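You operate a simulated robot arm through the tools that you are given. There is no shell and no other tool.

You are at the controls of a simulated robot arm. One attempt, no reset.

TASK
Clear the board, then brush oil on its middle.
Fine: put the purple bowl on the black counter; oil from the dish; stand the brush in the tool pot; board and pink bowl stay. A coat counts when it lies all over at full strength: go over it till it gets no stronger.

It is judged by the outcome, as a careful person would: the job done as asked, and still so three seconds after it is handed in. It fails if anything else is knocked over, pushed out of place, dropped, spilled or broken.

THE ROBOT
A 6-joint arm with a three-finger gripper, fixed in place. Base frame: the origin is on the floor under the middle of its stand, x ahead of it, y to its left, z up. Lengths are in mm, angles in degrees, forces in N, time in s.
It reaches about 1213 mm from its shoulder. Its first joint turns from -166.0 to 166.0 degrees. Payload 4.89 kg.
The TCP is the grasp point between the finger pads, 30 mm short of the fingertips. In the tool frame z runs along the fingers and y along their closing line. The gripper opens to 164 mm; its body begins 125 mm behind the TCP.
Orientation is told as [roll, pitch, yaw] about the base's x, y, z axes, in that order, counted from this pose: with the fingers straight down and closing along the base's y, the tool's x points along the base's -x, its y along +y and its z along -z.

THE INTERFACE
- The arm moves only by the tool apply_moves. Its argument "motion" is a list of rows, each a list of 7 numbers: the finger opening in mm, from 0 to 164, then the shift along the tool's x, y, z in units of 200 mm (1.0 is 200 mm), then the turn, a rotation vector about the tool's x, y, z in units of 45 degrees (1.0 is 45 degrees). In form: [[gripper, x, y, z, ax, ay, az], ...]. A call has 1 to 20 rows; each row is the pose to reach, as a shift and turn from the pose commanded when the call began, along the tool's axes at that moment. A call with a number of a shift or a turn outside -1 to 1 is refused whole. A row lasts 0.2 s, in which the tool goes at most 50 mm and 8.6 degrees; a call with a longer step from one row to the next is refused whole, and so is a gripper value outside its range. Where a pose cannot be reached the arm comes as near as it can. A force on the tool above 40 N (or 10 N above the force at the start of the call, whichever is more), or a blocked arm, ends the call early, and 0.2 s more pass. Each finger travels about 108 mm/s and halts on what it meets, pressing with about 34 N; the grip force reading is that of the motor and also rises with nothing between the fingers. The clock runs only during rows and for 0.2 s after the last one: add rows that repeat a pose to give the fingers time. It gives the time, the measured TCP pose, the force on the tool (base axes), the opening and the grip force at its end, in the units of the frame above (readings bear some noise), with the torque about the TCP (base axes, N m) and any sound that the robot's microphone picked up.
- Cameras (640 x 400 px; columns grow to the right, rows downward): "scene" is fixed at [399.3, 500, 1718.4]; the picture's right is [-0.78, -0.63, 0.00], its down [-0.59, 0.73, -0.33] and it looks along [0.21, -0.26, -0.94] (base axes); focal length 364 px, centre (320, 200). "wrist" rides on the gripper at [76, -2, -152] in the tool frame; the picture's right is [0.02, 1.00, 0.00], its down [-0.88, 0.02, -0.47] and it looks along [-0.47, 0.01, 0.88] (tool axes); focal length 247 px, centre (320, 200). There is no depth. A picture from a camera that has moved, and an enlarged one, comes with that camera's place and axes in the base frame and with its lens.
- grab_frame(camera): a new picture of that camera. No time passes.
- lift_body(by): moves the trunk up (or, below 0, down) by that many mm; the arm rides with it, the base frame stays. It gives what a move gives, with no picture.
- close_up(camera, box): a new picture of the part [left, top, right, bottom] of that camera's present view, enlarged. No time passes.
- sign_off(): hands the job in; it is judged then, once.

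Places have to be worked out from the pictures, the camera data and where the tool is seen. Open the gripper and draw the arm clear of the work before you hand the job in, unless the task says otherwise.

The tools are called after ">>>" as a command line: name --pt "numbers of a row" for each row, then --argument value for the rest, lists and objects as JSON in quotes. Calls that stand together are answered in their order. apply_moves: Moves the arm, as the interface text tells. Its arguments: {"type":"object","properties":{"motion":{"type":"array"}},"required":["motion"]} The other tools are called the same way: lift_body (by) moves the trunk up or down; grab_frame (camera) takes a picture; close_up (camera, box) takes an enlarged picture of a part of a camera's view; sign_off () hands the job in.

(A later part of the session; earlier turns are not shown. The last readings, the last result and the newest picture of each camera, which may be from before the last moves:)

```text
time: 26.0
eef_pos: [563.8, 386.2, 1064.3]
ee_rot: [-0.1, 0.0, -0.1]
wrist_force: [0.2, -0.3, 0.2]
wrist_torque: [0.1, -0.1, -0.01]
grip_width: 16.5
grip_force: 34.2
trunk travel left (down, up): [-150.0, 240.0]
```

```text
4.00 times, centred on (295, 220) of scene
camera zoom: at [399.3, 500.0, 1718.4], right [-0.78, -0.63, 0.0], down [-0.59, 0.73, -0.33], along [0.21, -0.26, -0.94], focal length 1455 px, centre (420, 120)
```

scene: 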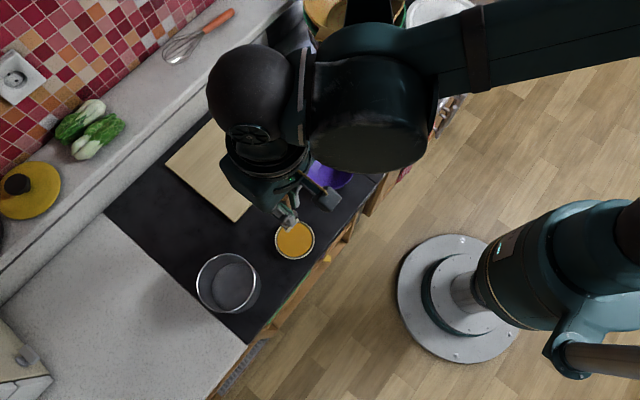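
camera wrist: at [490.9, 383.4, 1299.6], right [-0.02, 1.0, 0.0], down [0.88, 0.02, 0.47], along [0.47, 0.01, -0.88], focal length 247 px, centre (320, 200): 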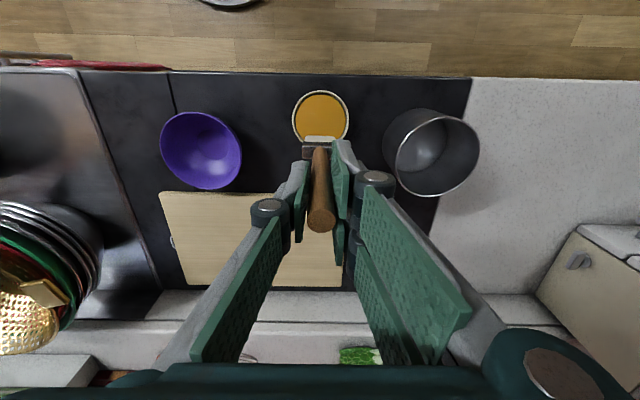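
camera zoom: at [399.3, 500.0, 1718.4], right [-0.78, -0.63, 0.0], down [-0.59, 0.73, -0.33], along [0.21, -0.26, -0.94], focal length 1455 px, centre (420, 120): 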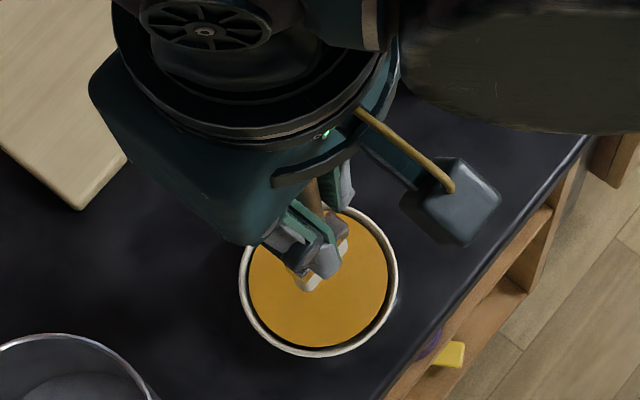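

The bristles are well inside the dish's outline, in both views. I lower to z 1040 and then to 1028, watching force.

>>> apply_moves --pt "0 0 0 0.06 0 0 0" --pt "0 0 0 0.12 0 0 0" --pt "0 0 0 0.15 0 0 0" --pt "0 0 0 0.18 0 0 0"

>>> close_up --camera "wrist" --box '[250, 60, 390, 200]'

>>> close_up --camera "scene" --box '[240, 170, 350, 270]'

```text
time: 27.0
eef_pos: [564.0, 385.2, 1028.4]
ee_rot: [0.0, 0.1, 0.0]
wrist_force: [-1.1, 0.0, -0.3]
wrist_torque: [0.05, -0.01, 0.0]
grip_width: 16.3
grip_force: 34.2
trunk travel left (down, up): [-150.0, 240.0]
```

```text
2.86 times, centred on (320, 130) of wrist
camera zoom: at [487.1, 384.3, 1180.9], right [-0.02, 1.0, 0.0], down [0.88, 0.02, 0.47], along [0.47, 0.01, -0.88], focal length 706 px, centre (320, 400)
```

zoom: 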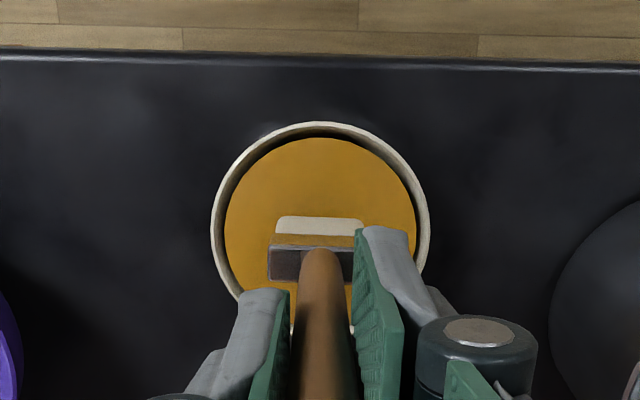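

```text
4.00 times, centred on (295, 220) of scene
camera zoom: at [399.3, 500.0, 1718.4], right [-0.78, -0.63, 0.0], down [-0.59, 0.73, -0.33], along [0.21, -0.26, -0.94], focal length 1455 px, centre (420, 120)
```

zoom: 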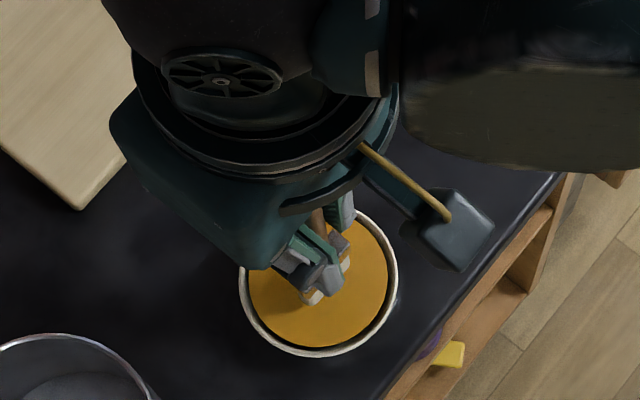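

No contact yet; the bristles still seem to be above the oil. I go down 9 mm more in 3 mm steps.

>>> apply_moves --pt "0 0 0 0.015 0 0 0" --pt "0 0 0 0.03 0 0 0" --pt "0 0 0 0.045 0 0 0"

>>> close_up --camera "wrist" --box '[250, 60, 390, 200]'

>>> close_up --camera "scene" --box '[260, 200, 330, 270]'

```text
time: 27.8
eef_pos: [564.9, 385.4, 1020.5]
ee_rot: [0.0, 0.0, 0.0]
wrist_force: [-1.0, -0.1, 11.8]
wrist_torque: [0.06, -0.12, 0.04]
grip_width: 16.4
grip_force: 34.0
trunk travel left (down, up): [-150.0, 240.0]
```

```text
2.86 times, centred on (320, 130) of wrist
camera zoom: at [486.9, 384.2, 1172.7], right [-0.02, 1.0, 0.0], down [0.88, 0.02, 0.47], along [0.47, 0.01, -0.88], focal length 706 px, centre (320, 400)
```

zoom: 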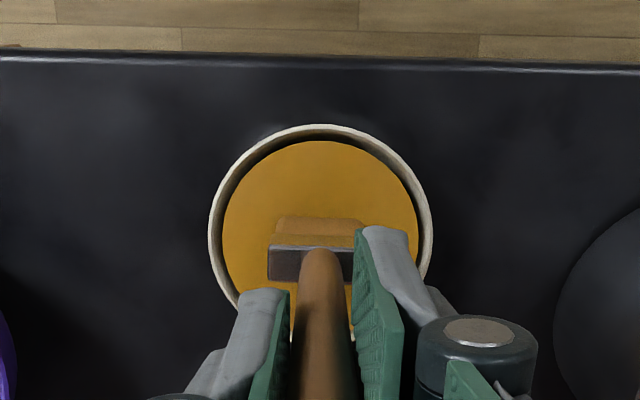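

```text
5.71 times, centred on (295, 235) of scene
camera zoom: at [399.3, 500.0, 1718.4], right [-0.78, -0.63, 0.0], down [-0.59, 0.73, -0.33], along [0.21, -0.26, -0.94], focal length 2078 px, centre (463, 0)
```

zoom: 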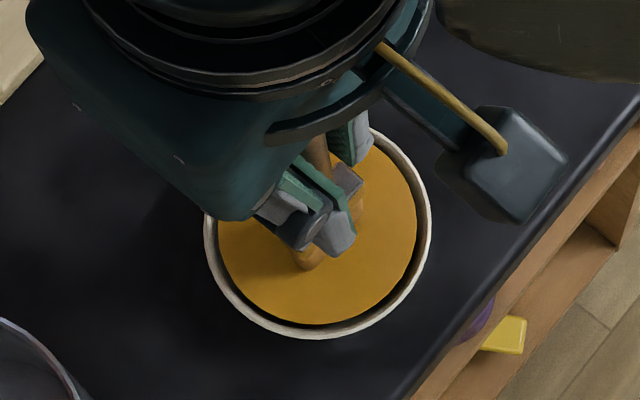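

The bristles have turned oil-coloured and the reading shows a light 12 N press. I hold a moment, then lift the brush slowly out of the dish and look at it.

>>> apply_moves --pt "0 0 0 -0.005 0 0 0" --pt "0 0 0 -0.005 0 0 0" --pt "0 0 0 -0.005 0 0 0" --pt "0 0 0 -0.04 0 0 0" --pt "0 0 0 -0.1 0 0 0" --pt "0 0 0 -0.2 0 0 0" --pt "0 0 0 -0.3 0 0 0" --pt "0 0 0 -0.3 0 0 0" --pt "0 0 0 -0.3 0 0 0"

>>> grab_frame --camera "wrist"

>>> close_up --camera "wrist" --box '[250, 60, 390, 200]'

>>> close_up --camera "scene" --box '[240, 170, 350, 270]'

```text
time: 29.8
eef_pos: [563.2, 386.9, 1080.5]
ee_rot: [0.0, 0.0, 0.0]
wrist_force: [-0.7, -0.1, -0.7]
wrist_torque: [-0.02, 0.02, 0.01]
grip_width: 16.4
grip_force: 33.7
trunk travel left (down, up): [-150.0, 240.0]
```

```text
taken
camera wrist: at [486.9, 385.6, 1233.2], right [-0.02, 1.0, 0.0], down [0.88, 0.02, 0.47], along [0.47, 0.01, -0.88], focal length 247 px, centre (320, 200)
```

wrist: 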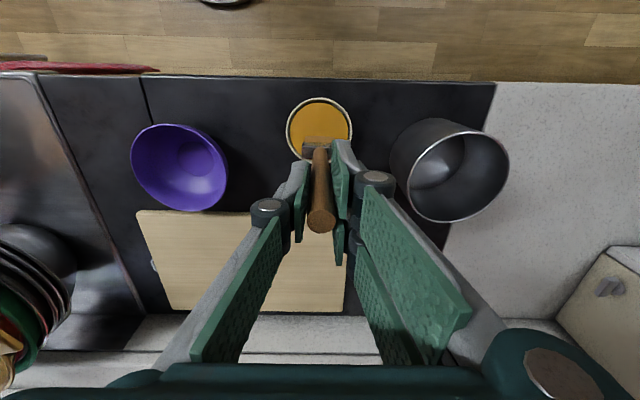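

```text
2.86 times, centred on (320, 130) of wrist
camera zoom: at [486.9, 385.6, 1233.2], right [-0.02, 1.0, 0.0], down [0.88, 0.02, 0.47], along [0.47, 0.01, -0.88], focal length 706 px, centre (320, 400)
```

zoom: 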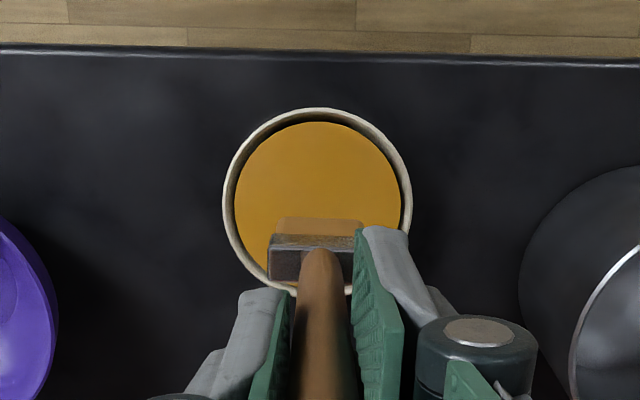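

```text
4.00 times, centred on (295, 220) of scene
camera zoom: at [399.3, 500.0, 1718.4], right [-0.78, -0.63, 0.0], down [-0.59, 0.73, -0.33], along [0.21, -0.26, -0.94], focal length 1455 px, centre (420, 120)
```

zoom: 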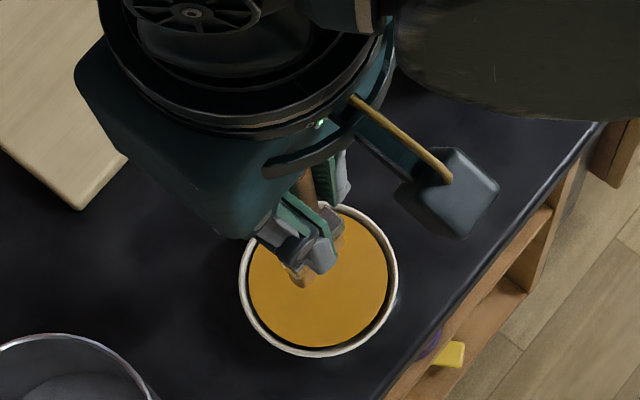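

The brush is loaded with oil. The board's centre works out at about (835, 258); I carry the brush over it at this height.

>>> apply_moves --pt "0 -0.1 -0.03 -0.02 0 0 0" --pt "0 -0.25 -0.07 -0.03 0 0 0" --pt "0 -0.4 -0.11 -0.03 0 0 0" --pt "0 -0.55 -0.15 -0.03 0 0 0" --pt "0 -0.7 -0.19 -0.03 0 0 0" --pt "0 -0.85 -0.23 -0.03 0 0 0" --pt "0 -0.95 -0.25 -0.03 0 0 0" --pt "0 -1.0 -0.26 -0.03 0 0 0"

>>> grab_frame --camera "wrist"

>>> grab_frame --camera "scene"

```text
time: 31.6
eef_pos: [764.2, 333.6, 1086.2]
ee_rot: [0.0, 0.0, 0.0]
wrist_force: [-0.3, 0.4, -0.3]
wrist_torque: [-0.04, 0.0, 0.01]
grip_width: 16.6
grip_force: 33.9
trunk travel left (down, up): [-150.0, 240.0]
```

```text
taken
camera wrist: at [687.5, 332.2, 1238.8], right [-0.02, 1.0, 0.0], down [0.88, 0.02, 0.47], along [0.47, 0.01, -0.88], focal length 247 px, centre (320, 200)
```

wrist: 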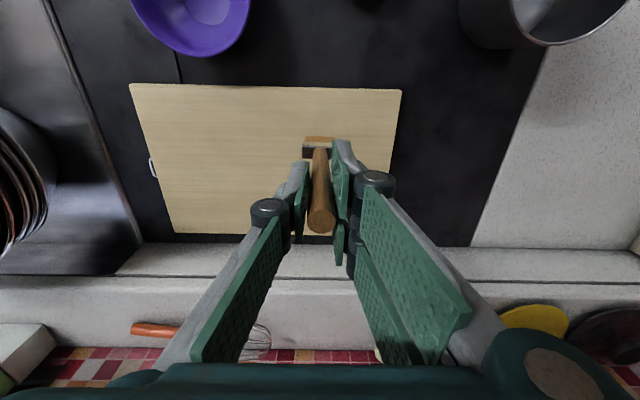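

```text
taken
```

scene: 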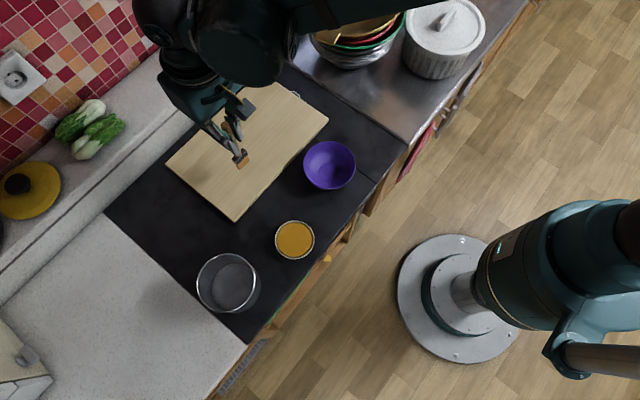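

I move to the start of a middle stroke, about (790, 258), and lower to z 1030, just above the expected contact.

>>> apply_moves --pt "0 -0.04 -0.12 0 0 0 0" --pt "0 -0.09 -0.25 0 0 0 0" --pt "0 -0.13 -0.375 0 0 0 0" --pt "0 -0.13 -0.375 0.1 0 0 0" --pt "0 -0.13 -0.375 0.2 0 0 0" --pt "0 -0.13 -0.375 0.28 0 0 0"

>>> close_up --camera "wrist" --box '[200, 50, 440, 250]'

>>> close_up --camera "scene" --box '[160, 60, 340, 230]'

```text
time: 33.0
eef_pos: [789.1, 254.9, 1030.2]
ee_rot: [0.0, 0.0, 0.0]
wrist_force: [-0.3, 0.1, -0.2]
wrist_torque: [0.03, -0.05, 0.0]
grip_width: 16.5
grip_force: 33.3
trunk travel left (down, up): [-150.0, 240.0]
```

```text
2.00 times, centred on (320, 150) of wrist
camera zoom: at [712.2, 254.6, 1182.3], right [-0.02, 1.0, 0.0], down [0.88, 0.02, 0.47], along [0.47, 0.01, -0.88], focal length 494 px, centre (320, 300)
```

zoom: 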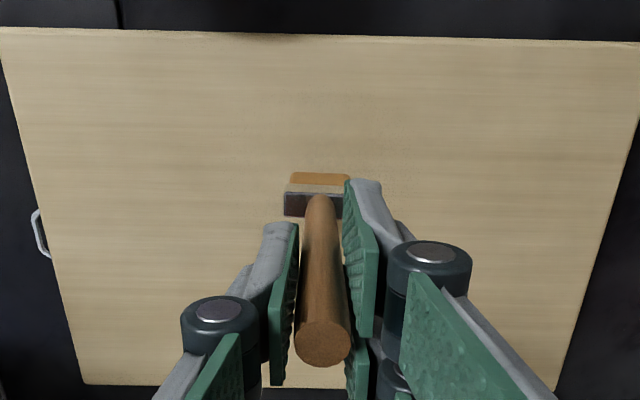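

```text
2.35 times, centred on (250, 145) of scene
camera zoom: at [399.3, 500.0, 1718.4], right [-0.78, -0.63, 0.0], down [-0.59, 0.73, -0.33], along [0.21, -0.26, -0.94], focal length 856 px, centre (485, 329)
```

zoom: 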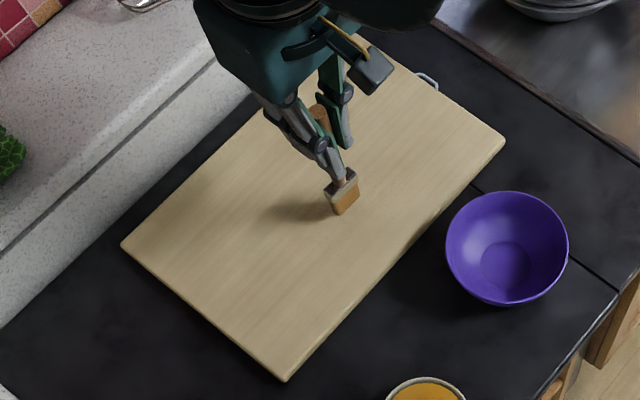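

I see faint speckling in the board's middle, so I take a bigger close-up of it before starting the stroke.

>>> close_up --camera "wrist" --box '[250, 80, 390, 180]'

>>> close_up --camera "scene" --box '[200, 90, 300, 180]'

```text
4.00 times, centred on (320, 130) of wrist
camera zoom: at [712.2, 254.6, 1182.3], right [-0.02, 1.0, 0.0], down [0.88, 0.02, 0.47], along [0.47, 0.01, -0.88], focal length 988 px, centre (320, 480)
```

zoom: 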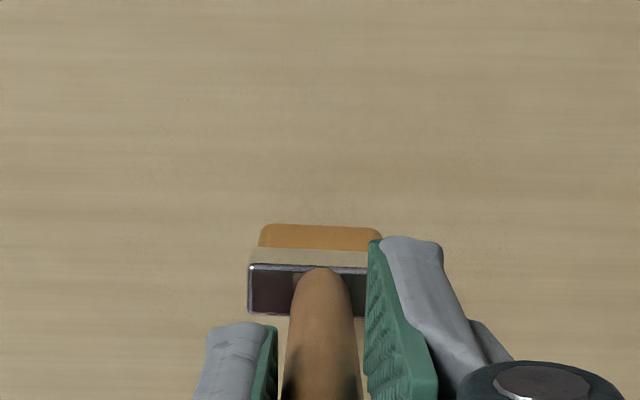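

```text
4.44 times, centred on (250, 135) of scene
camera zoom: at [399.3, 500.0, 1718.4], right [-0.78, -0.63, 0.0], down [-0.59, 0.73, -0.33], along [0.21, -0.26, -0.94], focal length 1616 px, centre (631, 489)
```

zoom: 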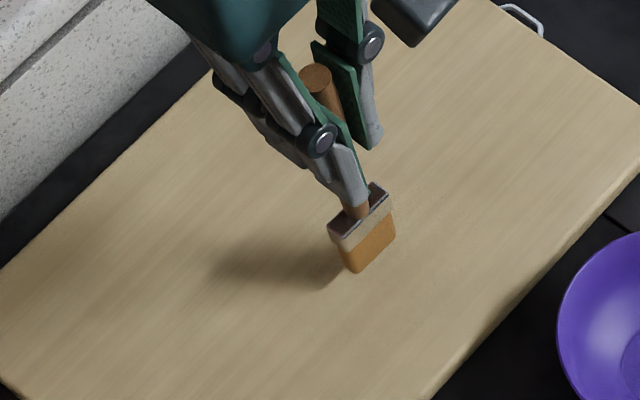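

The bristles carry oil; no marked patch shows on the board. I lower in 2 mm steps looking for contact.

>>> apply_moves --pt "0 0 0 0.01 0 0 0" --pt "0 0 0 0.02 0 0 0" --pt "0 0 0 0.03 0 0 0" --pt "0 0 0 0.04 0 0 0"

>>> close_up --camera "scene" --box '[200, 90, 300, 180]'

```text
time: 34.0
eef_pos: [790.7, 257.5, 1021.5]
ee_rot: [0.0, 0.0, 0.1]
wrist_force: [0.5, 0.5, 0.2]
wrist_torque: [0.0, 0.01, 0.01]
grip_width: 16.6
grip_force: 33.7
trunk travel left (down, up): [-150.0, 240.0]
```

```text
4.44 times, centred on (250, 135) of scene
camera zoom: at [399.3, 500.0, 1718.4], right [-0.78, -0.63, 0.0], down [-0.59, 0.73, -0.33], along [0.21, -0.26, -0.94], focal length 1616 px, centre (631, 489)
```

zoom: 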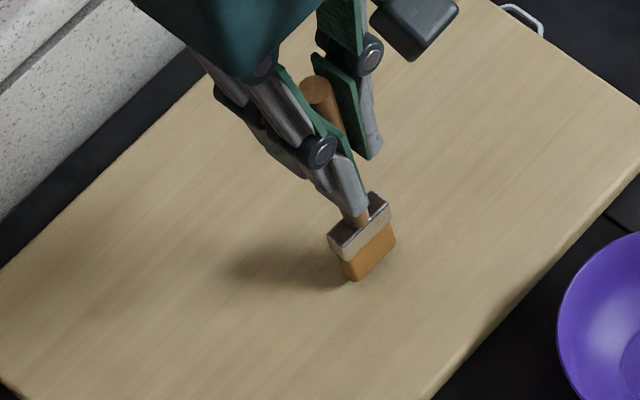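

No contact at 1021.5. I continue down another 6 mm in 2 mm steps.

>>> apply_moves --pt "0 0 0 0.01 0 0 0" --pt "0 0 0 0.02 0 0 0" --pt "0 0 0 0.03 0 0 0"

>>> close_up --camera "scene" --box '[200, 90, 300, 180]'

```text
time: 34.8
eef_pos: [790.3, 257.9, 1017.3]
ee_rot: [0.1, 0.0, 0.0]
wrist_force: [0.1, 0.0, 0.0]
wrist_torque: [0.02, -0.01, -0.03]
grip_width: 16.4
grip_force: 33.8
trunk travel left (down, up): [-150.0, 240.0]
```

```text
4.44 times, centred on (250, 135) of scene
camera zoom: at [399.3, 500.0, 1718.4], right [-0.78, -0.63, 0.0], down [-0.59, 0.73, -0.33], along [0.21, -0.26, -0.94], focal length 1616 px, centre (631, 489)
```

zoom: 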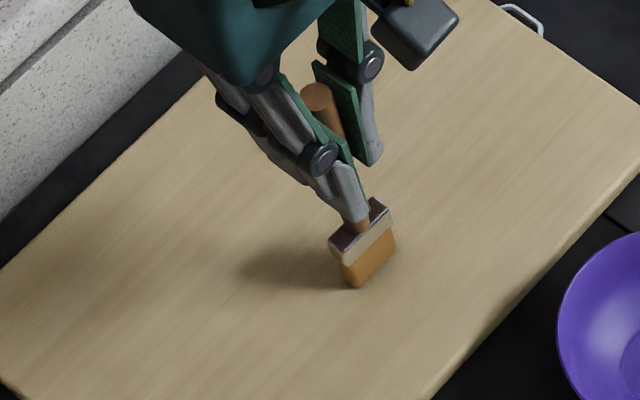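

Still free, though the shadow is closing on the bristles. I go down another 4 mm.

>>> apply_moves --pt "0 0 0 0.01 0 0 0" --pt "0 0 0 0.02 0 0 0"

>>> close_up --camera "scene" --box '[200, 90, 300, 180]'

```text
time: 35.4
eef_pos: [789.1, 258.2, 1013.6]
ee_rot: [0.0, -0.2, 0.1]
wrist_force: [2.3, 0.0, 37.7]
wrist_torque: [0.07, -0.32, -0.01]
grip_width: 16.6
grip_force: 33.6
trunk travel left (down, up): [-150.0, 240.0]
```

```text
4.44 times, centred on (250, 135) of scene
camera zoom: at [399.3, 500.0, 1718.4], right [-0.78, -0.63, 0.0], down [-0.59, 0.73, -0.33], along [0.21, -0.26, -0.94], focal length 1616 px, centre (631, 489)
```

zoom: 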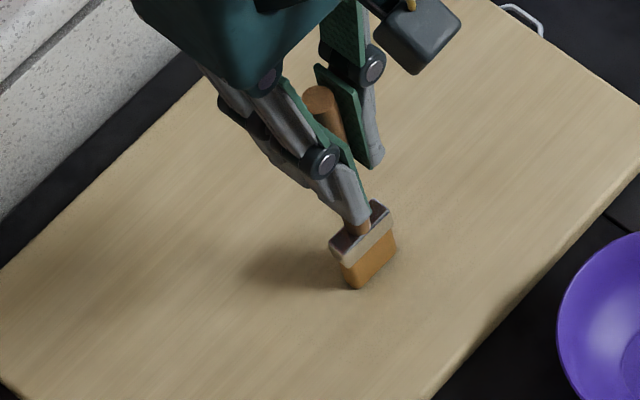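

Contact at about z 1016, stiff: 37.7 N. I ease up 2 mm to get a light press and read the force again.

>>> apply_moves --pt "0 0 0 -0.01 0 0 0" --pt "0 0 0 -0.01 0 0 0"

```text
time: 36.0
eef_pos: [789.0, 257.5, 1014.9]
ee_rot: [0.1, 0.0, 0.0]
wrist_force: [-2.3, 0.3, 9.6]
wrist_torque: [0.04, 0.29, 0.01]
grip_width: 16.4
grip_force: 33.8
trunk travel left (down, up): [-150.0, 240.0]
```

A light 9.6 N press now. I make a first stroke of 90 mm along +x at this height and look at the coat it leaves.

>>> apply_moves --pt "0 -0.05 0 0 0 0 0" --pt "0 -0.1 0 0 0 0 0" --pt "0 -0.15 0 0 0 0 0" --pt "0 -0.2 0 0 0 0 0" --pt "0 -0.25 0 0 0 0 0" --pt "0 -0.3 0 0 0 0 0" --pt "0 -0.35 0 0 0 0 0" --pt "0 -0.4 0 0 0 0 0" --pt "0 -0.45 0 0 0 0 0"

>>> close_up --camera "scene" --box '[160, 60, 340, 230]'

>>> close_up --camera "wrist" --box '[200, 0, 440, 180]'

```text
time: 38.0
eef_pos: [879.6, 258.2, 1014.2]
ee_rot: [0.1, -0.1, 0.0]
wrist_force: [-0.9, 0.5, 0.6]
wrist_torque: [0.01, -0.07, -0.03]
grip_width: 16.5
grip_force: 34.2
trunk travel left (down, up): [-150.0, 240.0]
```

```text
2.35 times, centred on (250, 145) of scene
camera zoom: at [399.3, 500.0, 1718.4], right [-0.78, -0.63, 0.0], down [-0.59, 0.73, -0.33], along [0.21, -0.26, -0.94], focal length 856 px, centre (485, 329)
```

zoom: 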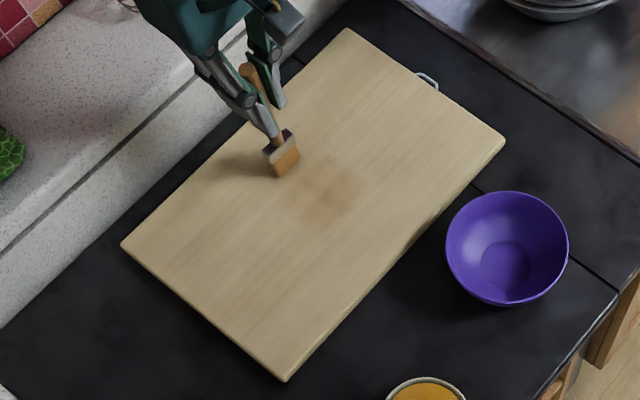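

```text
2.22 times, centred on (320, 90) of wrist
camera zoom: at [802.7, 256.6, 1166.7], right [-0.02, 1.0, 0.0], down [0.88, 0.02, 0.47], along [0.47, 0.01, -0.88], focal length 549 px, centre (320, 444)
```

zoom: 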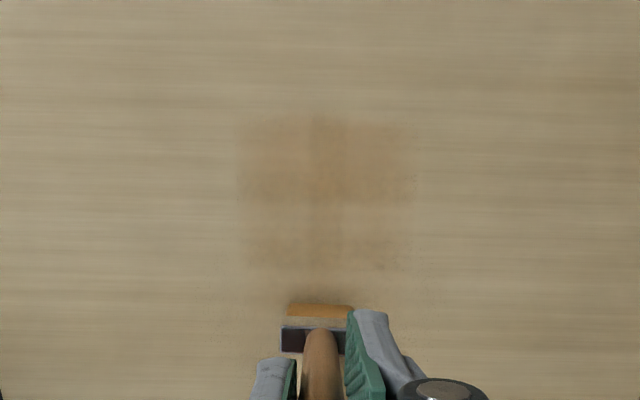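

A coat is showing in the middle: roughly x 789–860 and y 215–303, still patchy, and the press faded to nothing by the end of the stroke. I lift slightly and look at the stain closely.

>>> apply_moves --pt "0 -0.45 0 0 0 0 0" --pt "0 -0.45 0 -0.1 0 0 0" --pt "0 -0.45 0 -0.2 0 0 0"

>>> grab_frame --camera "wrist"

>>> close_up --camera "scene" --box '[210, 90, 290, 160]'

```text
refused: row 1 steps farther than a row can; nothing moved
```

```text
taken
camera wrist: at [802.7, 256.6, 1166.7], right [-0.02, 1.0, 0.0], down [0.88, 0.02, 0.47], along [0.47, 0.01, -0.88], focal length 247 px, centre (320, 200)
```

wrist: 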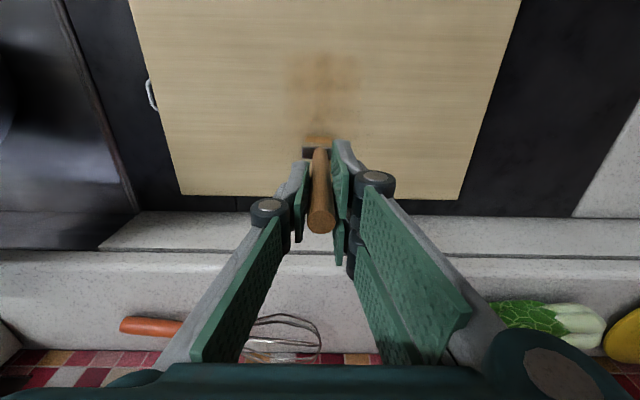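

```text
5.71 times, centred on (250, 125) of scene
camera zoom: at [399.3, 500.0, 1718.4], right [-0.78, -0.63, 0.0], down [-0.59, 0.73, -0.33], along [0.21, -0.26, -0.94], focal length 2078 px, centre (720, 629)
```

zoom: 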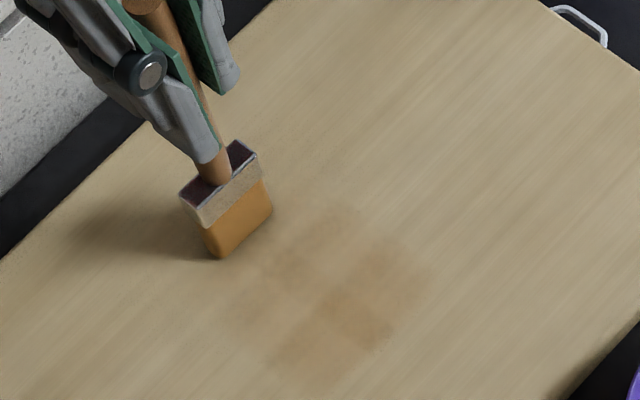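

That call was refused because I gave the shift from the wrong start; nothing moved. I lift 40 mm from here and step aside toward the rear to see the stain clearly.

>>> apply_moves --pt "0 0 0 -0.1 0 0 0" --pt "0 0 0 -0.2 0 0 0" --pt "0 0 0 -0.4 0 0 0"

>>> close_up --camera "wrist" --box '[230, 30, 410, 150]'

>>> close_up --camera "scene" --box '[210, 90, 290, 160]'

```text
time: 38.8
eef_pos: [878.7, 258.5, 1094.3]
ee_rot: [0.0, 0.0, 0.0]
wrist_force: [0.6, -0.5, -1.2]
wrist_torque: [-0.03, 0.2, -0.04]
grip_width: 16.5
grip_force: 34.1
trunk travel left (down, up): [-150.0, 240.0]
```

```text
3.33 times, centred on (320, 90) of wrist
camera zoom: at [801.5, 257.8, 1245.5], right [-0.02, 1.0, 0.0], down [0.88, 0.02, 0.47], along [0.47, 0.01, -0.88], focal length 823 px, centre (320, 567)
```

zoom: 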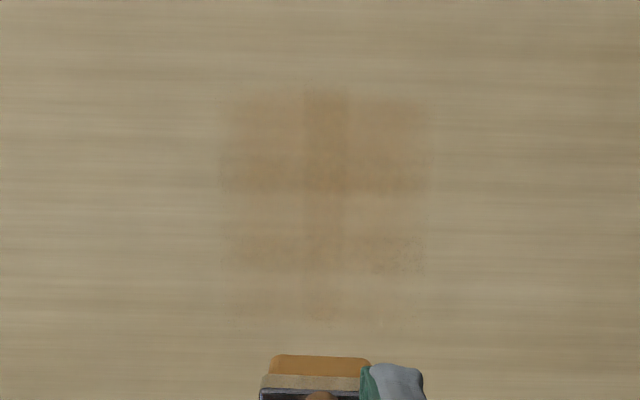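

```text
5.71 times, centred on (250, 125) of scene
camera zoom: at [399.3, 500.0, 1718.4], right [-0.78, -0.63, 0.0], down [-0.59, 0.73, -0.33], along [0.21, -0.26, -0.94], focal length 2078 px, centre (720, 629)
```

zoom: 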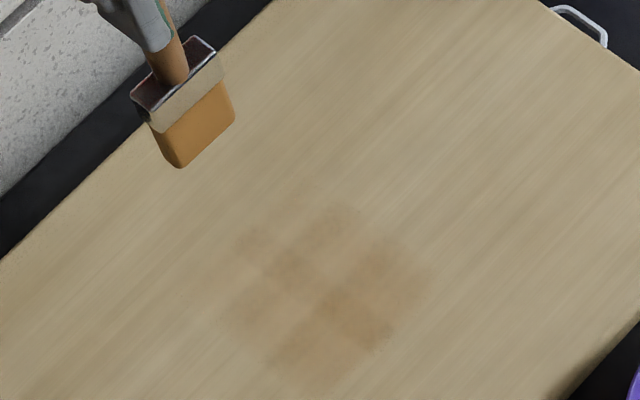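

The coat shows as overlapping square patches about 34 mm apart: strong near x 790–825, weak farther on. I go back down with about 1 mm more press and stroke back along the same lane.

>>> apply_moves --pt "0 0 0 0.2 0 0 0" --pt "0 0 0 0.36 0 0 0" --pt "0 0 0 0.39 0 0 0" --pt "0 0 0 0.4 0 0 0" --pt "0 0 0 0.405 0 0 0"

```text
time: 40.0
eef_pos: [877.4, 257.7, 1013.5]
ee_rot: [0.1, 0.0, -0.1]
wrist_force: [-3.6, -3.6, 10.8]
wrist_torque: [-0.29, 0.38, 0.01]
grip_width: 16.4
grip_force: 33.9
trunk travel left (down, up): [-150.0, 240.0]
```

A 10.8 N press here. I stroke back along -x, easing up about 1.3 mm on the way to keep the press even.

>>> apply_moves --pt "0 0.05 0 -0.0007 0 0 0" --pt "0 0.1 0 -0.0014 0 0 0" --pt "0 0.15 0 -0.0021 0 0 0" --pt "0 0.2 0 -0.0028 0 0 0" --pt "0 0.25 0 -0.0035 0 0 0" --pt "0 0.3 0 -0.0042 0 0 0" --pt "0 0.35 0 -0.0049 0 0 0" --pt "0 0.4 0 -0.0056 0 0 0" --pt "0 0.45 0 -0.0063 0 0 0" --pt "0 0.5 0 -0.007 0 0 0"

>>> close_up --camera "scene" --box '[210, 90, 290, 160]'

```text
time: 42.2
eef_pos: [780.1, 257.2, 1013.9]
ee_rot: [0.0, 0.0, 0.0]
wrist_force: [-1.1, 0.1, 1.7]
wrist_torque: [-0.06, 0.19, 0.04]
grip_width: 16.3
grip_force: 33.6
trunk travel left (down, up): [-150.0, 240.0]
```

```text
5.71 times, centred on (250, 125) of scene
camera zoom: at [399.3, 500.0, 1718.4], right [-0.78, -0.63, 0.0], down [-0.59, 0.73, -0.33], along [0.21, -0.26, -0.94], focal length 2078 px, centre (720, 629)
```

zoom: 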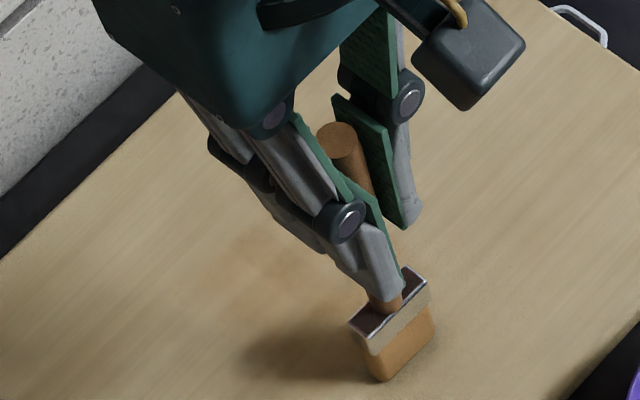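

The press fell to 1.7 N at the end, so the brush is only just touching. I lift straight up to look at the coat and the bristles.

>>> apply_moves --pt "0 0 0 -0.1 0 0 0" --pt "0 0.1 0 -0.25 0 0 0" --pt "0 0.3 0 -0.4 0 0 0"

>>> grab_frame --camera "wrist"

>>> close_up --camera "scene" --box '[200, 80, 310, 190]'

```text
time: 43.0
eef_pos: [722.9, 259.1, 1093.2]
ee_rot: [0.0, 0.1, 0.0]
wrist_force: [3.3, 0.2, -2.1]
wrist_torque: [-0.04, 0.49, 0.01]
grip_width: 16.4
grip_force: 34.2
trunk travel left (down, up): [-150.0, 240.0]
```

```text
taken
camera wrist: at [645.8, 257.9, 1246.4], right [-0.02, 1.0, 0.0], down [0.88, 0.02, 0.47], along [0.47, 0.01, -0.88], focal length 247 px, centre (320, 200)
```

wrist: 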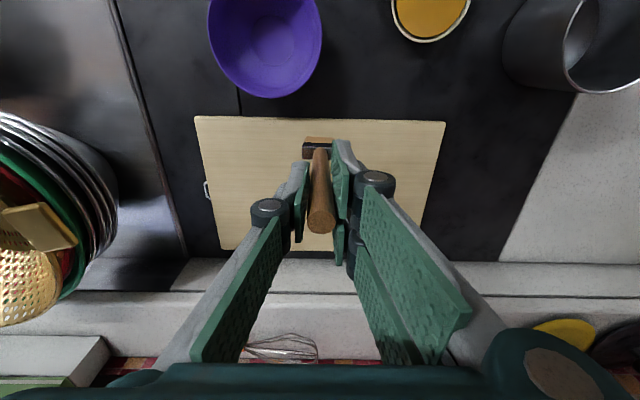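

```text
3.64 times, centred on (255, 135) of scene
camera zoom: at [399.3, 500.0, 1718.4], right [-0.78, -0.63, 0.0], down [-0.59, 0.73, -0.33], along [0.21, -0.26, -0.94], focal length 1322 px, centre (556, 436)
```

zoom: 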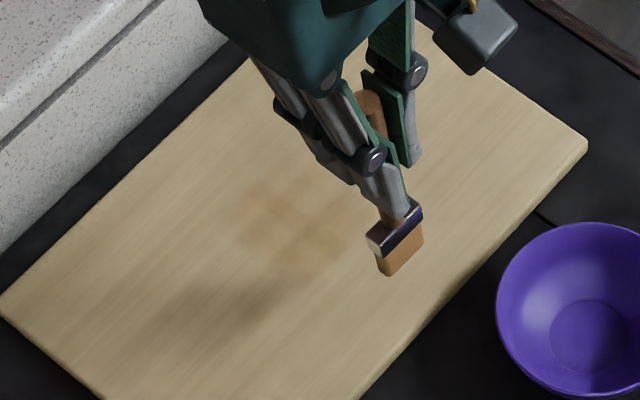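

The coat is becoming more even, and the bristles look paler. I go back to the dish for more oil, and look at the board with the arm out of the way.

>>> apply_moves --pt "0 0.1 0.08 0 0 0 0" --pt "0 0.25 0.2 0 0 0 0" --pt "0 0.4 0.32 0 0 0 0" --pt "0 0.55 0.44 0 0 0 0" --pt "0 0.7 0.56 0 0 0 0" --pt "0 0.79 0.633 0 0 0 0"

>>> grab_frame --camera "wrist"

>>> close_up --camera "scene" --box '[200, 80, 300, 170]'

>>> close_up --camera "scene" --box '[240, 170, 350, 270]'

```text
time: 44.4
eef_pos: [563.5, 384.9, 1094.3]
ee_rot: [-0.1, 0.1, -0.1]
wrist_force: [0.7, -0.9, -0.1]
wrist_torque: [0.07, 0.08, 0.02]
grip_width: 16.4
grip_force: 33.4
trunk travel left (down, up): [-150.0, 240.0]
```

```text
taken
camera wrist: at [486.5, 383.5, 1247.0], right [-0.02, 1.0, 0.0], down [0.88, 0.02, 0.47], along [0.47, 0.01, -0.88], focal length 247 px, centre (320, 200)
```

wrist: 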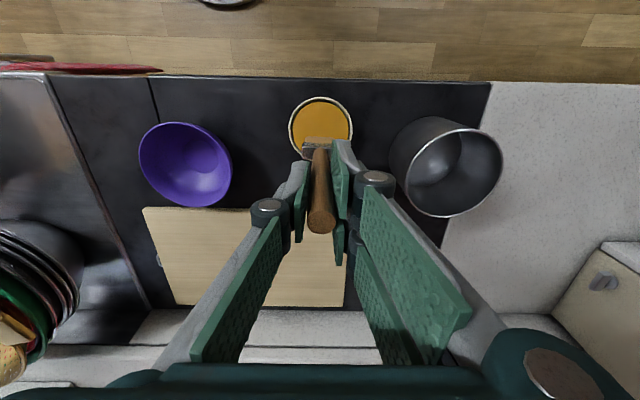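

```text
4.44 times, centred on (250, 125) of scene
camera zoom: at [399.3, 500.0, 1718.4], right [-0.78, -0.63, 0.0], down [-0.59, 0.73, -0.33], along [0.21, -0.26, -0.94], focal length 1616 px, centre (631, 533)
```

zoom: 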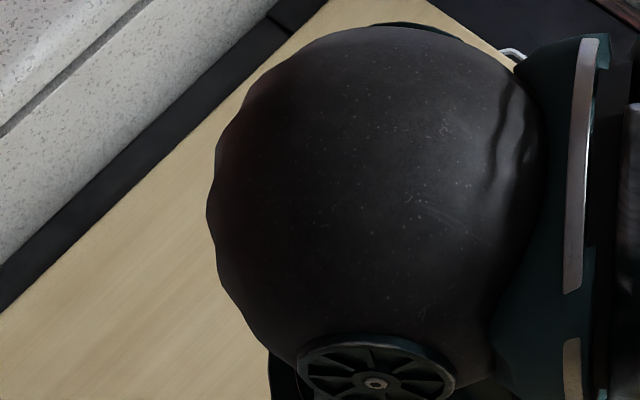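

```text
4.00 times, centred on (295, 220) of scene
camera zoom: at [399.3, 500.0, 1718.4], right [-0.78, -0.63, 0.0], down [-0.59, 0.73, -0.33], along [0.21, -0.26, -0.94], focal length 1455 px, centre (420, 120)
```

zoom: 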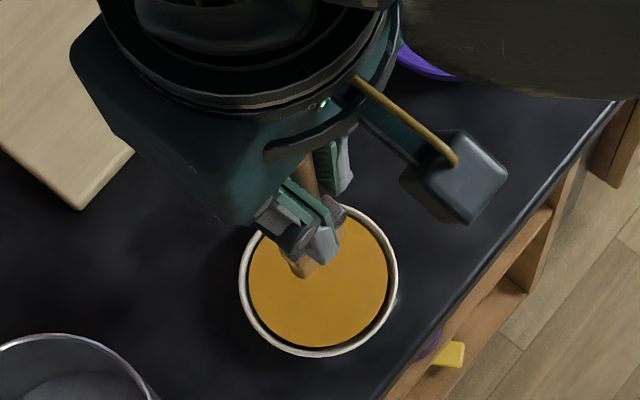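

The dish is right below again. I dip: down to z 1026, then small steps until a light touch.

>>> apply_moves --pt "0 0 0 0.15 0 0 0" --pt "0 0 0 0.28 0 0 0" --pt "0 0 0 0.335 0 0 0" --pt "0 0 0 0.35 0 0 0" --pt "0 0 0 0.365 0 0 0" --pt "0 0 0 0.372 0 0 0"

>>> close_up --camera "wrist" --box '[250, 60, 390, 200]'

```text
time: 45.8
eef_pos: [560.9, 385.0, 1018.8]
ee_rot: [0.1, 0.0, 0.0]
wrist_force: [-0.7, 0.2, 0.5]
wrist_torque: [0.0, 0.02, -0.01]
grip_width: 16.6
grip_force: 33.0
trunk travel left (down, up): [-150.0, 240.0]
```

```text
2.86 times, centred on (320, 130) of wrist
camera zoom: at [484.9, 383.2, 1172.4], right [-0.02, 1.0, 0.0], down [0.88, 0.02, 0.47], along [0.47, 0.01, -0.88], focal length 706 px, centre (320, 400)
```

zoom: 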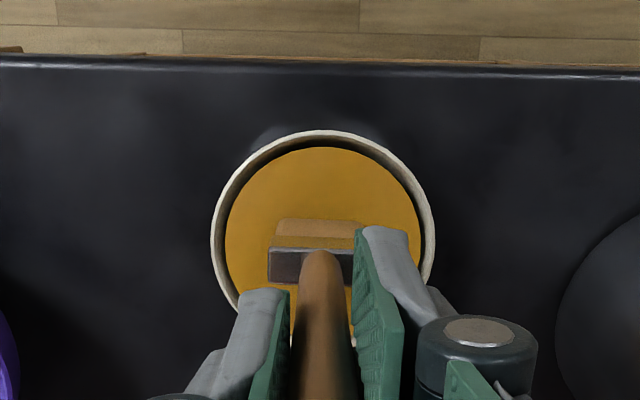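

Not yet touching, so the brush evidently slid up a bit in the grip during the first hard press. I lower 3 mm more in small steps.

>>> apply_moves --pt "0 0 0 0.006 0 0 0" --pt "0 0 0 0.011 0 0 0"

>>> close_up --camera "wrist" --box '[250, 60, 390, 200]'

```text
time: 46.4
eef_pos: [561.1, 384.4, 1019.5]
ee_rot: [0.0, -0.1, 0.0]
wrist_force: [2.4, -0.8, 36.3]
wrist_torque: [0.02, -0.21, 0.01]
grip_width: 16.5
grip_force: 33.9
trunk travel left (down, up): [-150.0, 240.0]
```

```text
2.86 times, centred on (320, 130) of wrist
camera zoom: at [484.5, 383.0, 1171.7], right [-0.02, 1.0, 0.0], down [0.88, 0.02, 0.47], along [0.47, 0.01, -0.88], focal length 706 px, centre (320, 400)
```

zoom: 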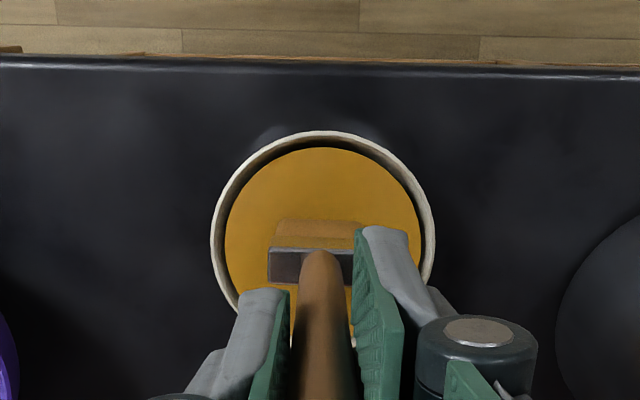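

That was a firm touch (36 N) and the bristles are oily again. I ease off and lift out of the dish.

>>> apply_moves --pt "0 0 0 -0.01 0 0 0" --pt "0 0 0 -0.012 0 0 0" --pt "0 0 0 -0.012 0 0 0" --pt "0 0 0 -0.05 0 0 0" --pt "0 0 0 -0.15 0 0 0" --pt "0 0 0 -0.3 0 0 0" --pt "0 0 0 -0.36 0 0 0" --pt "0 0 0 -0.36 0 0 0" --pt "0 0 0 -0.36 0 0 0"

>>> close_up --camera "wrist" --box '[250, 60, 390, 200]'

>>> close_up --camera "scene" --box '[240, 170, 350, 270]'

```text
time: 48.4
eef_pos: [562.1, 384.6, 1089.8]
ee_rot: [-0.1, 0.0, 0.0]
wrist_force: [0.2, 0.2, -0.6]
wrist_torque: [-0.03, -0.03, -0.04]
grip_width: 16.4
grip_force: 33.8
trunk travel left (down, up): [-150.0, 240.0]
```

```text
2.86 times, centred on (320, 130) of wrist
camera zoom: at [485.5, 383.4, 1241.9], right [-0.02, 1.0, 0.0], down [0.88, 0.02, 0.47], along [0.47, 0.01, -0.88], focal length 706 px, centre (320, 400)
```

zoom: 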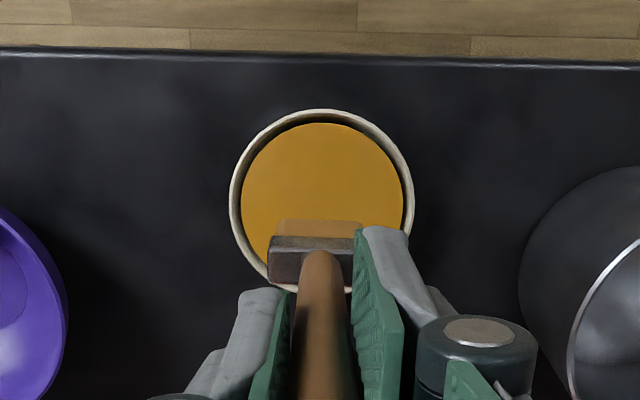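

```text
4.00 times, centred on (295, 220) of scene
camera zoom: at [399.3, 500.0, 1718.4], right [-0.78, -0.63, 0.0], down [-0.59, 0.73, -0.33], along [0.21, -0.26, -0.94], focal length 1455 px, centre (420, 120)
```

zoom: 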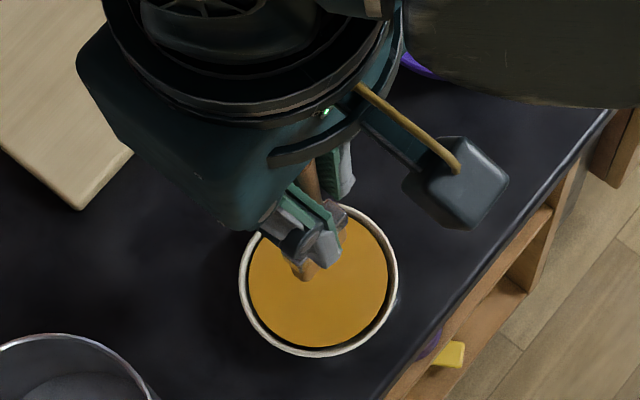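

The dish hasn't shifted and the brush is loaded. I carry it back over the board toward a side lane at y 292.

>>> apply_moves --pt "0 -0.1 -0.045 0 0 0 0" --pt "0 -0.25 -0.115 0 0 0 0" --pt "0 -0.42 -0.19 0 0 0 0" --pt "0 -0.59 -0.27 0 0 0 0" --pt "0 -0.76 -0.35 0 0 0 0" --pt "0 -0.9 -0.42 0 0 0 0" --pt "0 -1.0 -0.465 0 0 0 0"

>>> close_up --camera "wrist" --box '[160, 60, 440, 250]'

>>> close_up --camera "scene" --box '[200, 80, 310, 190]'

```text
time: 50.0
eef_pos: [762.7, 292.0, 1090.0]
ee_rot: [0.0, 0.0, 0.0]
wrist_force: [0.0, -0.5, 0.2]
wrist_torque: [-0.01, -0.08, 0.06]
grip_width: 16.5
grip_force: 33.6
trunk travel left (down, up): [-150.0, 240.0]
```

```text
2.11 times, centred on (300, 155) of wrist
camera zoom: at [686.1, 290.1, 1242.4], right [-0.02, 1.0, 0.0], down [0.88, 0.02, 0.47], along [0.47, 0.01, -0.88], focal length 520 px, centre (362, 295)
```

zoom: 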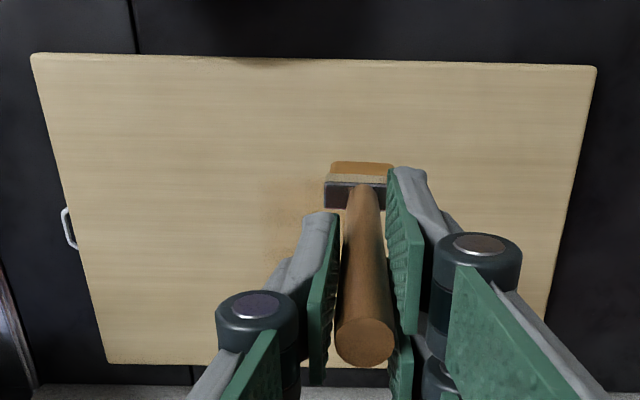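

```text
3.64 times, centred on (255, 135) of scene
camera zoom: at [399.3, 500.0, 1718.4], right [-0.78, -0.63, 0.0], down [-0.59, 0.73, -0.33], along [0.21, -0.26, -0.94], focal length 1322 px, centre (556, 436)
```

zoom: 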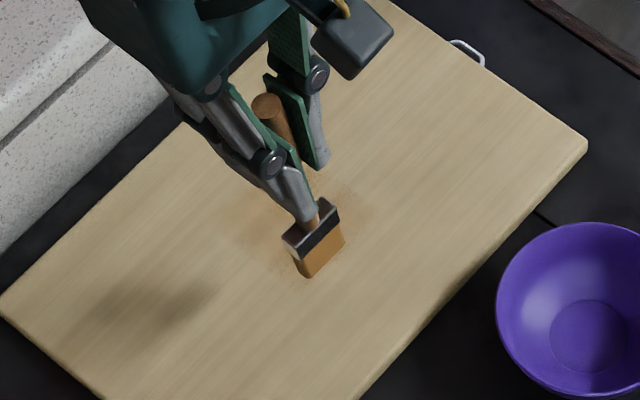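

Board unmoved. I go to (782, 292) and lower to about 1 cm above contact, then feel for it.

>>> apply_moves --pt "0 -0.05 0 0.12 0 0 0" --pt "0 -0.1 0 0.24 0 0 0" --pt "0 -0.1 0 0.33 0 0 0" --pt "0 -0.1 0 0.355 0 0 0" --pt "0 -0.1 0 0.37 0 0 0"

```text
time: 51.2
eef_pos: [782.5, 291.2, 1016.1]
ee_rot: [-0.1, 0.0, 0.0]
wrist_force: [-0.4, 0.7, 0.1]
wrist_torque: [-0.02, 0.0, -0.01]
grip_width: 16.3
grip_force: 34.1
trunk travel left (down, up): [-150.0, 240.0]
```

No contact at 1016. I step down 2 mm in 0.7 mm steps.

>>> apply_moves --pt "0 0 0 0.004 0 0 0" --pt "0 0 0 0.007 0 0 0" --pt "0 0 0 0.01 0 0 0"

```text
time: 52.0
eef_pos: [781.4, 292.4, 1013.9]
ee_rot: [0.0, 0.0, 0.1]
wrist_force: [0.0, 0.4, 0.1]
wrist_torque: [0.0, 0.02, 0.01]
grip_width: 16.5
grip_force: 34.7
trunk travel left (down, up): [-150.0, 240.0]
```

Still nothing. Another 1.4 mm.

>>> apply_moves --pt "0 0 0 0.004 0 0 0" --pt "0 0 0 0.007 0 0 0"

```text
time: 52.6
eef_pos: [780.4, 292.3, 1013.2]
ee_rot: [0.0, 0.1, 0.0]
wrist_force: [1.1, 0.7, 18.8]
wrist_torque: [0.25, -0.15, -0.03]
grip_width: 16.7
grip_force: 33.8
trunk travel left (down, up): [-150.0, 240.0]
```

Contact at 18.8 N. I stroke along +x for 110 mm, easing up half a millimetre.

>>> apply_moves --pt "0 -0.05 0 -0.002 0 0 0" --pt "0 -0.1 0 -0.002 0 0 0" --pt "0 -0.15 0 -0.002 0 0 0" --pt "0 -0.2 0 -0.002 0 0 0" --pt "0 -0.25 0 -0.002 0 0 0" --pt "0 -0.3 0 -0.002 0 0 0" --pt "0 -0.35 0 -0.002 0 0 0" --pt "0 -0.4 0 -0.002 0 0 0" --pt "0 -0.45 0 -0.002 0 0 0" --pt "0 -0.5 0 -0.002 0 0 0" --pt "0 -0.55 0 -0.002 0 0 0"

>>> close_up --camera "wrist" --box '[200, 0, 440, 180]'

>>> close_up --camera "scene" --box '[200, 80, 310, 190]'

```text
time: 55.0
eef_pos: [893.4, 291.6, 1012.7]
ee_rot: [0.0, 0.1, 0.0]
wrist_force: [-0.6, 1.1, 2.4]
wrist_torque: [0.07, 0.1, -0.01]
grip_width: 16.6
grip_force: 34.0
trunk travel left (down, up): [-150.0, 240.0]
```

```text
2.22 times, centred on (320, 90) of wrist
camera zoom: at [815.8, 290.6, 1165.9], right [-0.02, 1.0, 0.0], down [0.88, 0.02, 0.47], along [0.47, 0.01, -0.88], focal length 549 px, centre (320, 444)
```

zoom: 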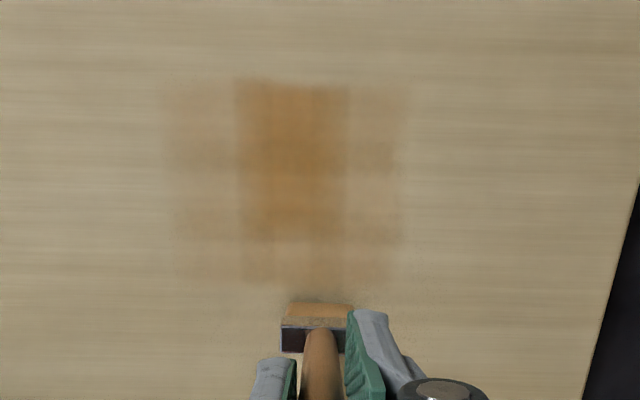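

```text
3.64 times, centred on (255, 135) of scene
camera zoom: at [399.3, 500.0, 1718.4], right [-0.78, -0.63, 0.0], down [-0.59, 0.73, -0.33], along [0.21, -0.26, -0.94], focal length 1322 px, centre (556, 436)
```

zoom: 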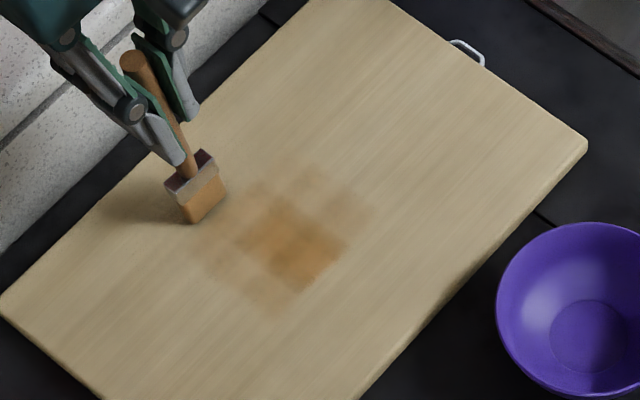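

The coat shows only inside a middle patch of about x 786–881: columns are about 37 mm wide with boundaries near y 221/258/295/332, so the middle 40% of the board seems to be the area, in 4 by 3 cells. I shift to y 314 and stroke back with a bit more press.

>>> apply_moves --pt "0 0 0.055 0 0 0 0" --pt "0 0 0.11 0.001 0 0 0" --pt "0 0.05 0.11 0.002 0 0 0" --pt "0 0.1 0.11 0.002 0 0 0" --pt "0 0.15 0.11 0.002 0 0 0" --pt "0 0.2 0.11 0.002 0 0 0" --pt "0 0.25 0.11 0.002 0 0 0" --pt "0 0.3 0.11 0.002 0 0 0" --pt "0 0.35 0.11 0.002 0 0 0" --pt "0 0.4 0.11 0.002 0 0 0" --pt "0 0.45 0.11 0.002 0 0 0" --pt "0 0.5 0.11 0.002 0 0 0" --pt "0 0.56 0.11 0.002 0 0 0"

>>> close_up --camera "scene" --box '[200, 80, 310, 190]'

```text
time: 57.8
eef_pos: [778.8, 314.2, 1013.3]
ee_rot: [0.0, 0.0, -0.1]
wrist_force: [1.9, -0.2, 11.4]
wrist_torque: [-0.02, -0.21, 0.01]
grip_width: 16.6
grip_force: 34.4
trunk travel left (down, up): [-150.0, 240.0]
```

```text
3.64 times, centred on (255, 135) of scene
camera zoom: at [399.3, 500.0, 1718.4], right [-0.78, -0.63, 0.0], down [-0.59, 0.73, -0.33], along [0.21, -0.26, -0.94], focal length 1322 px, centre (556, 436)
```

zoom: 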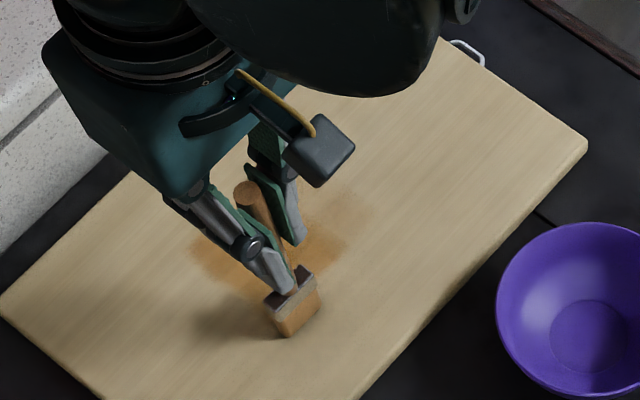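

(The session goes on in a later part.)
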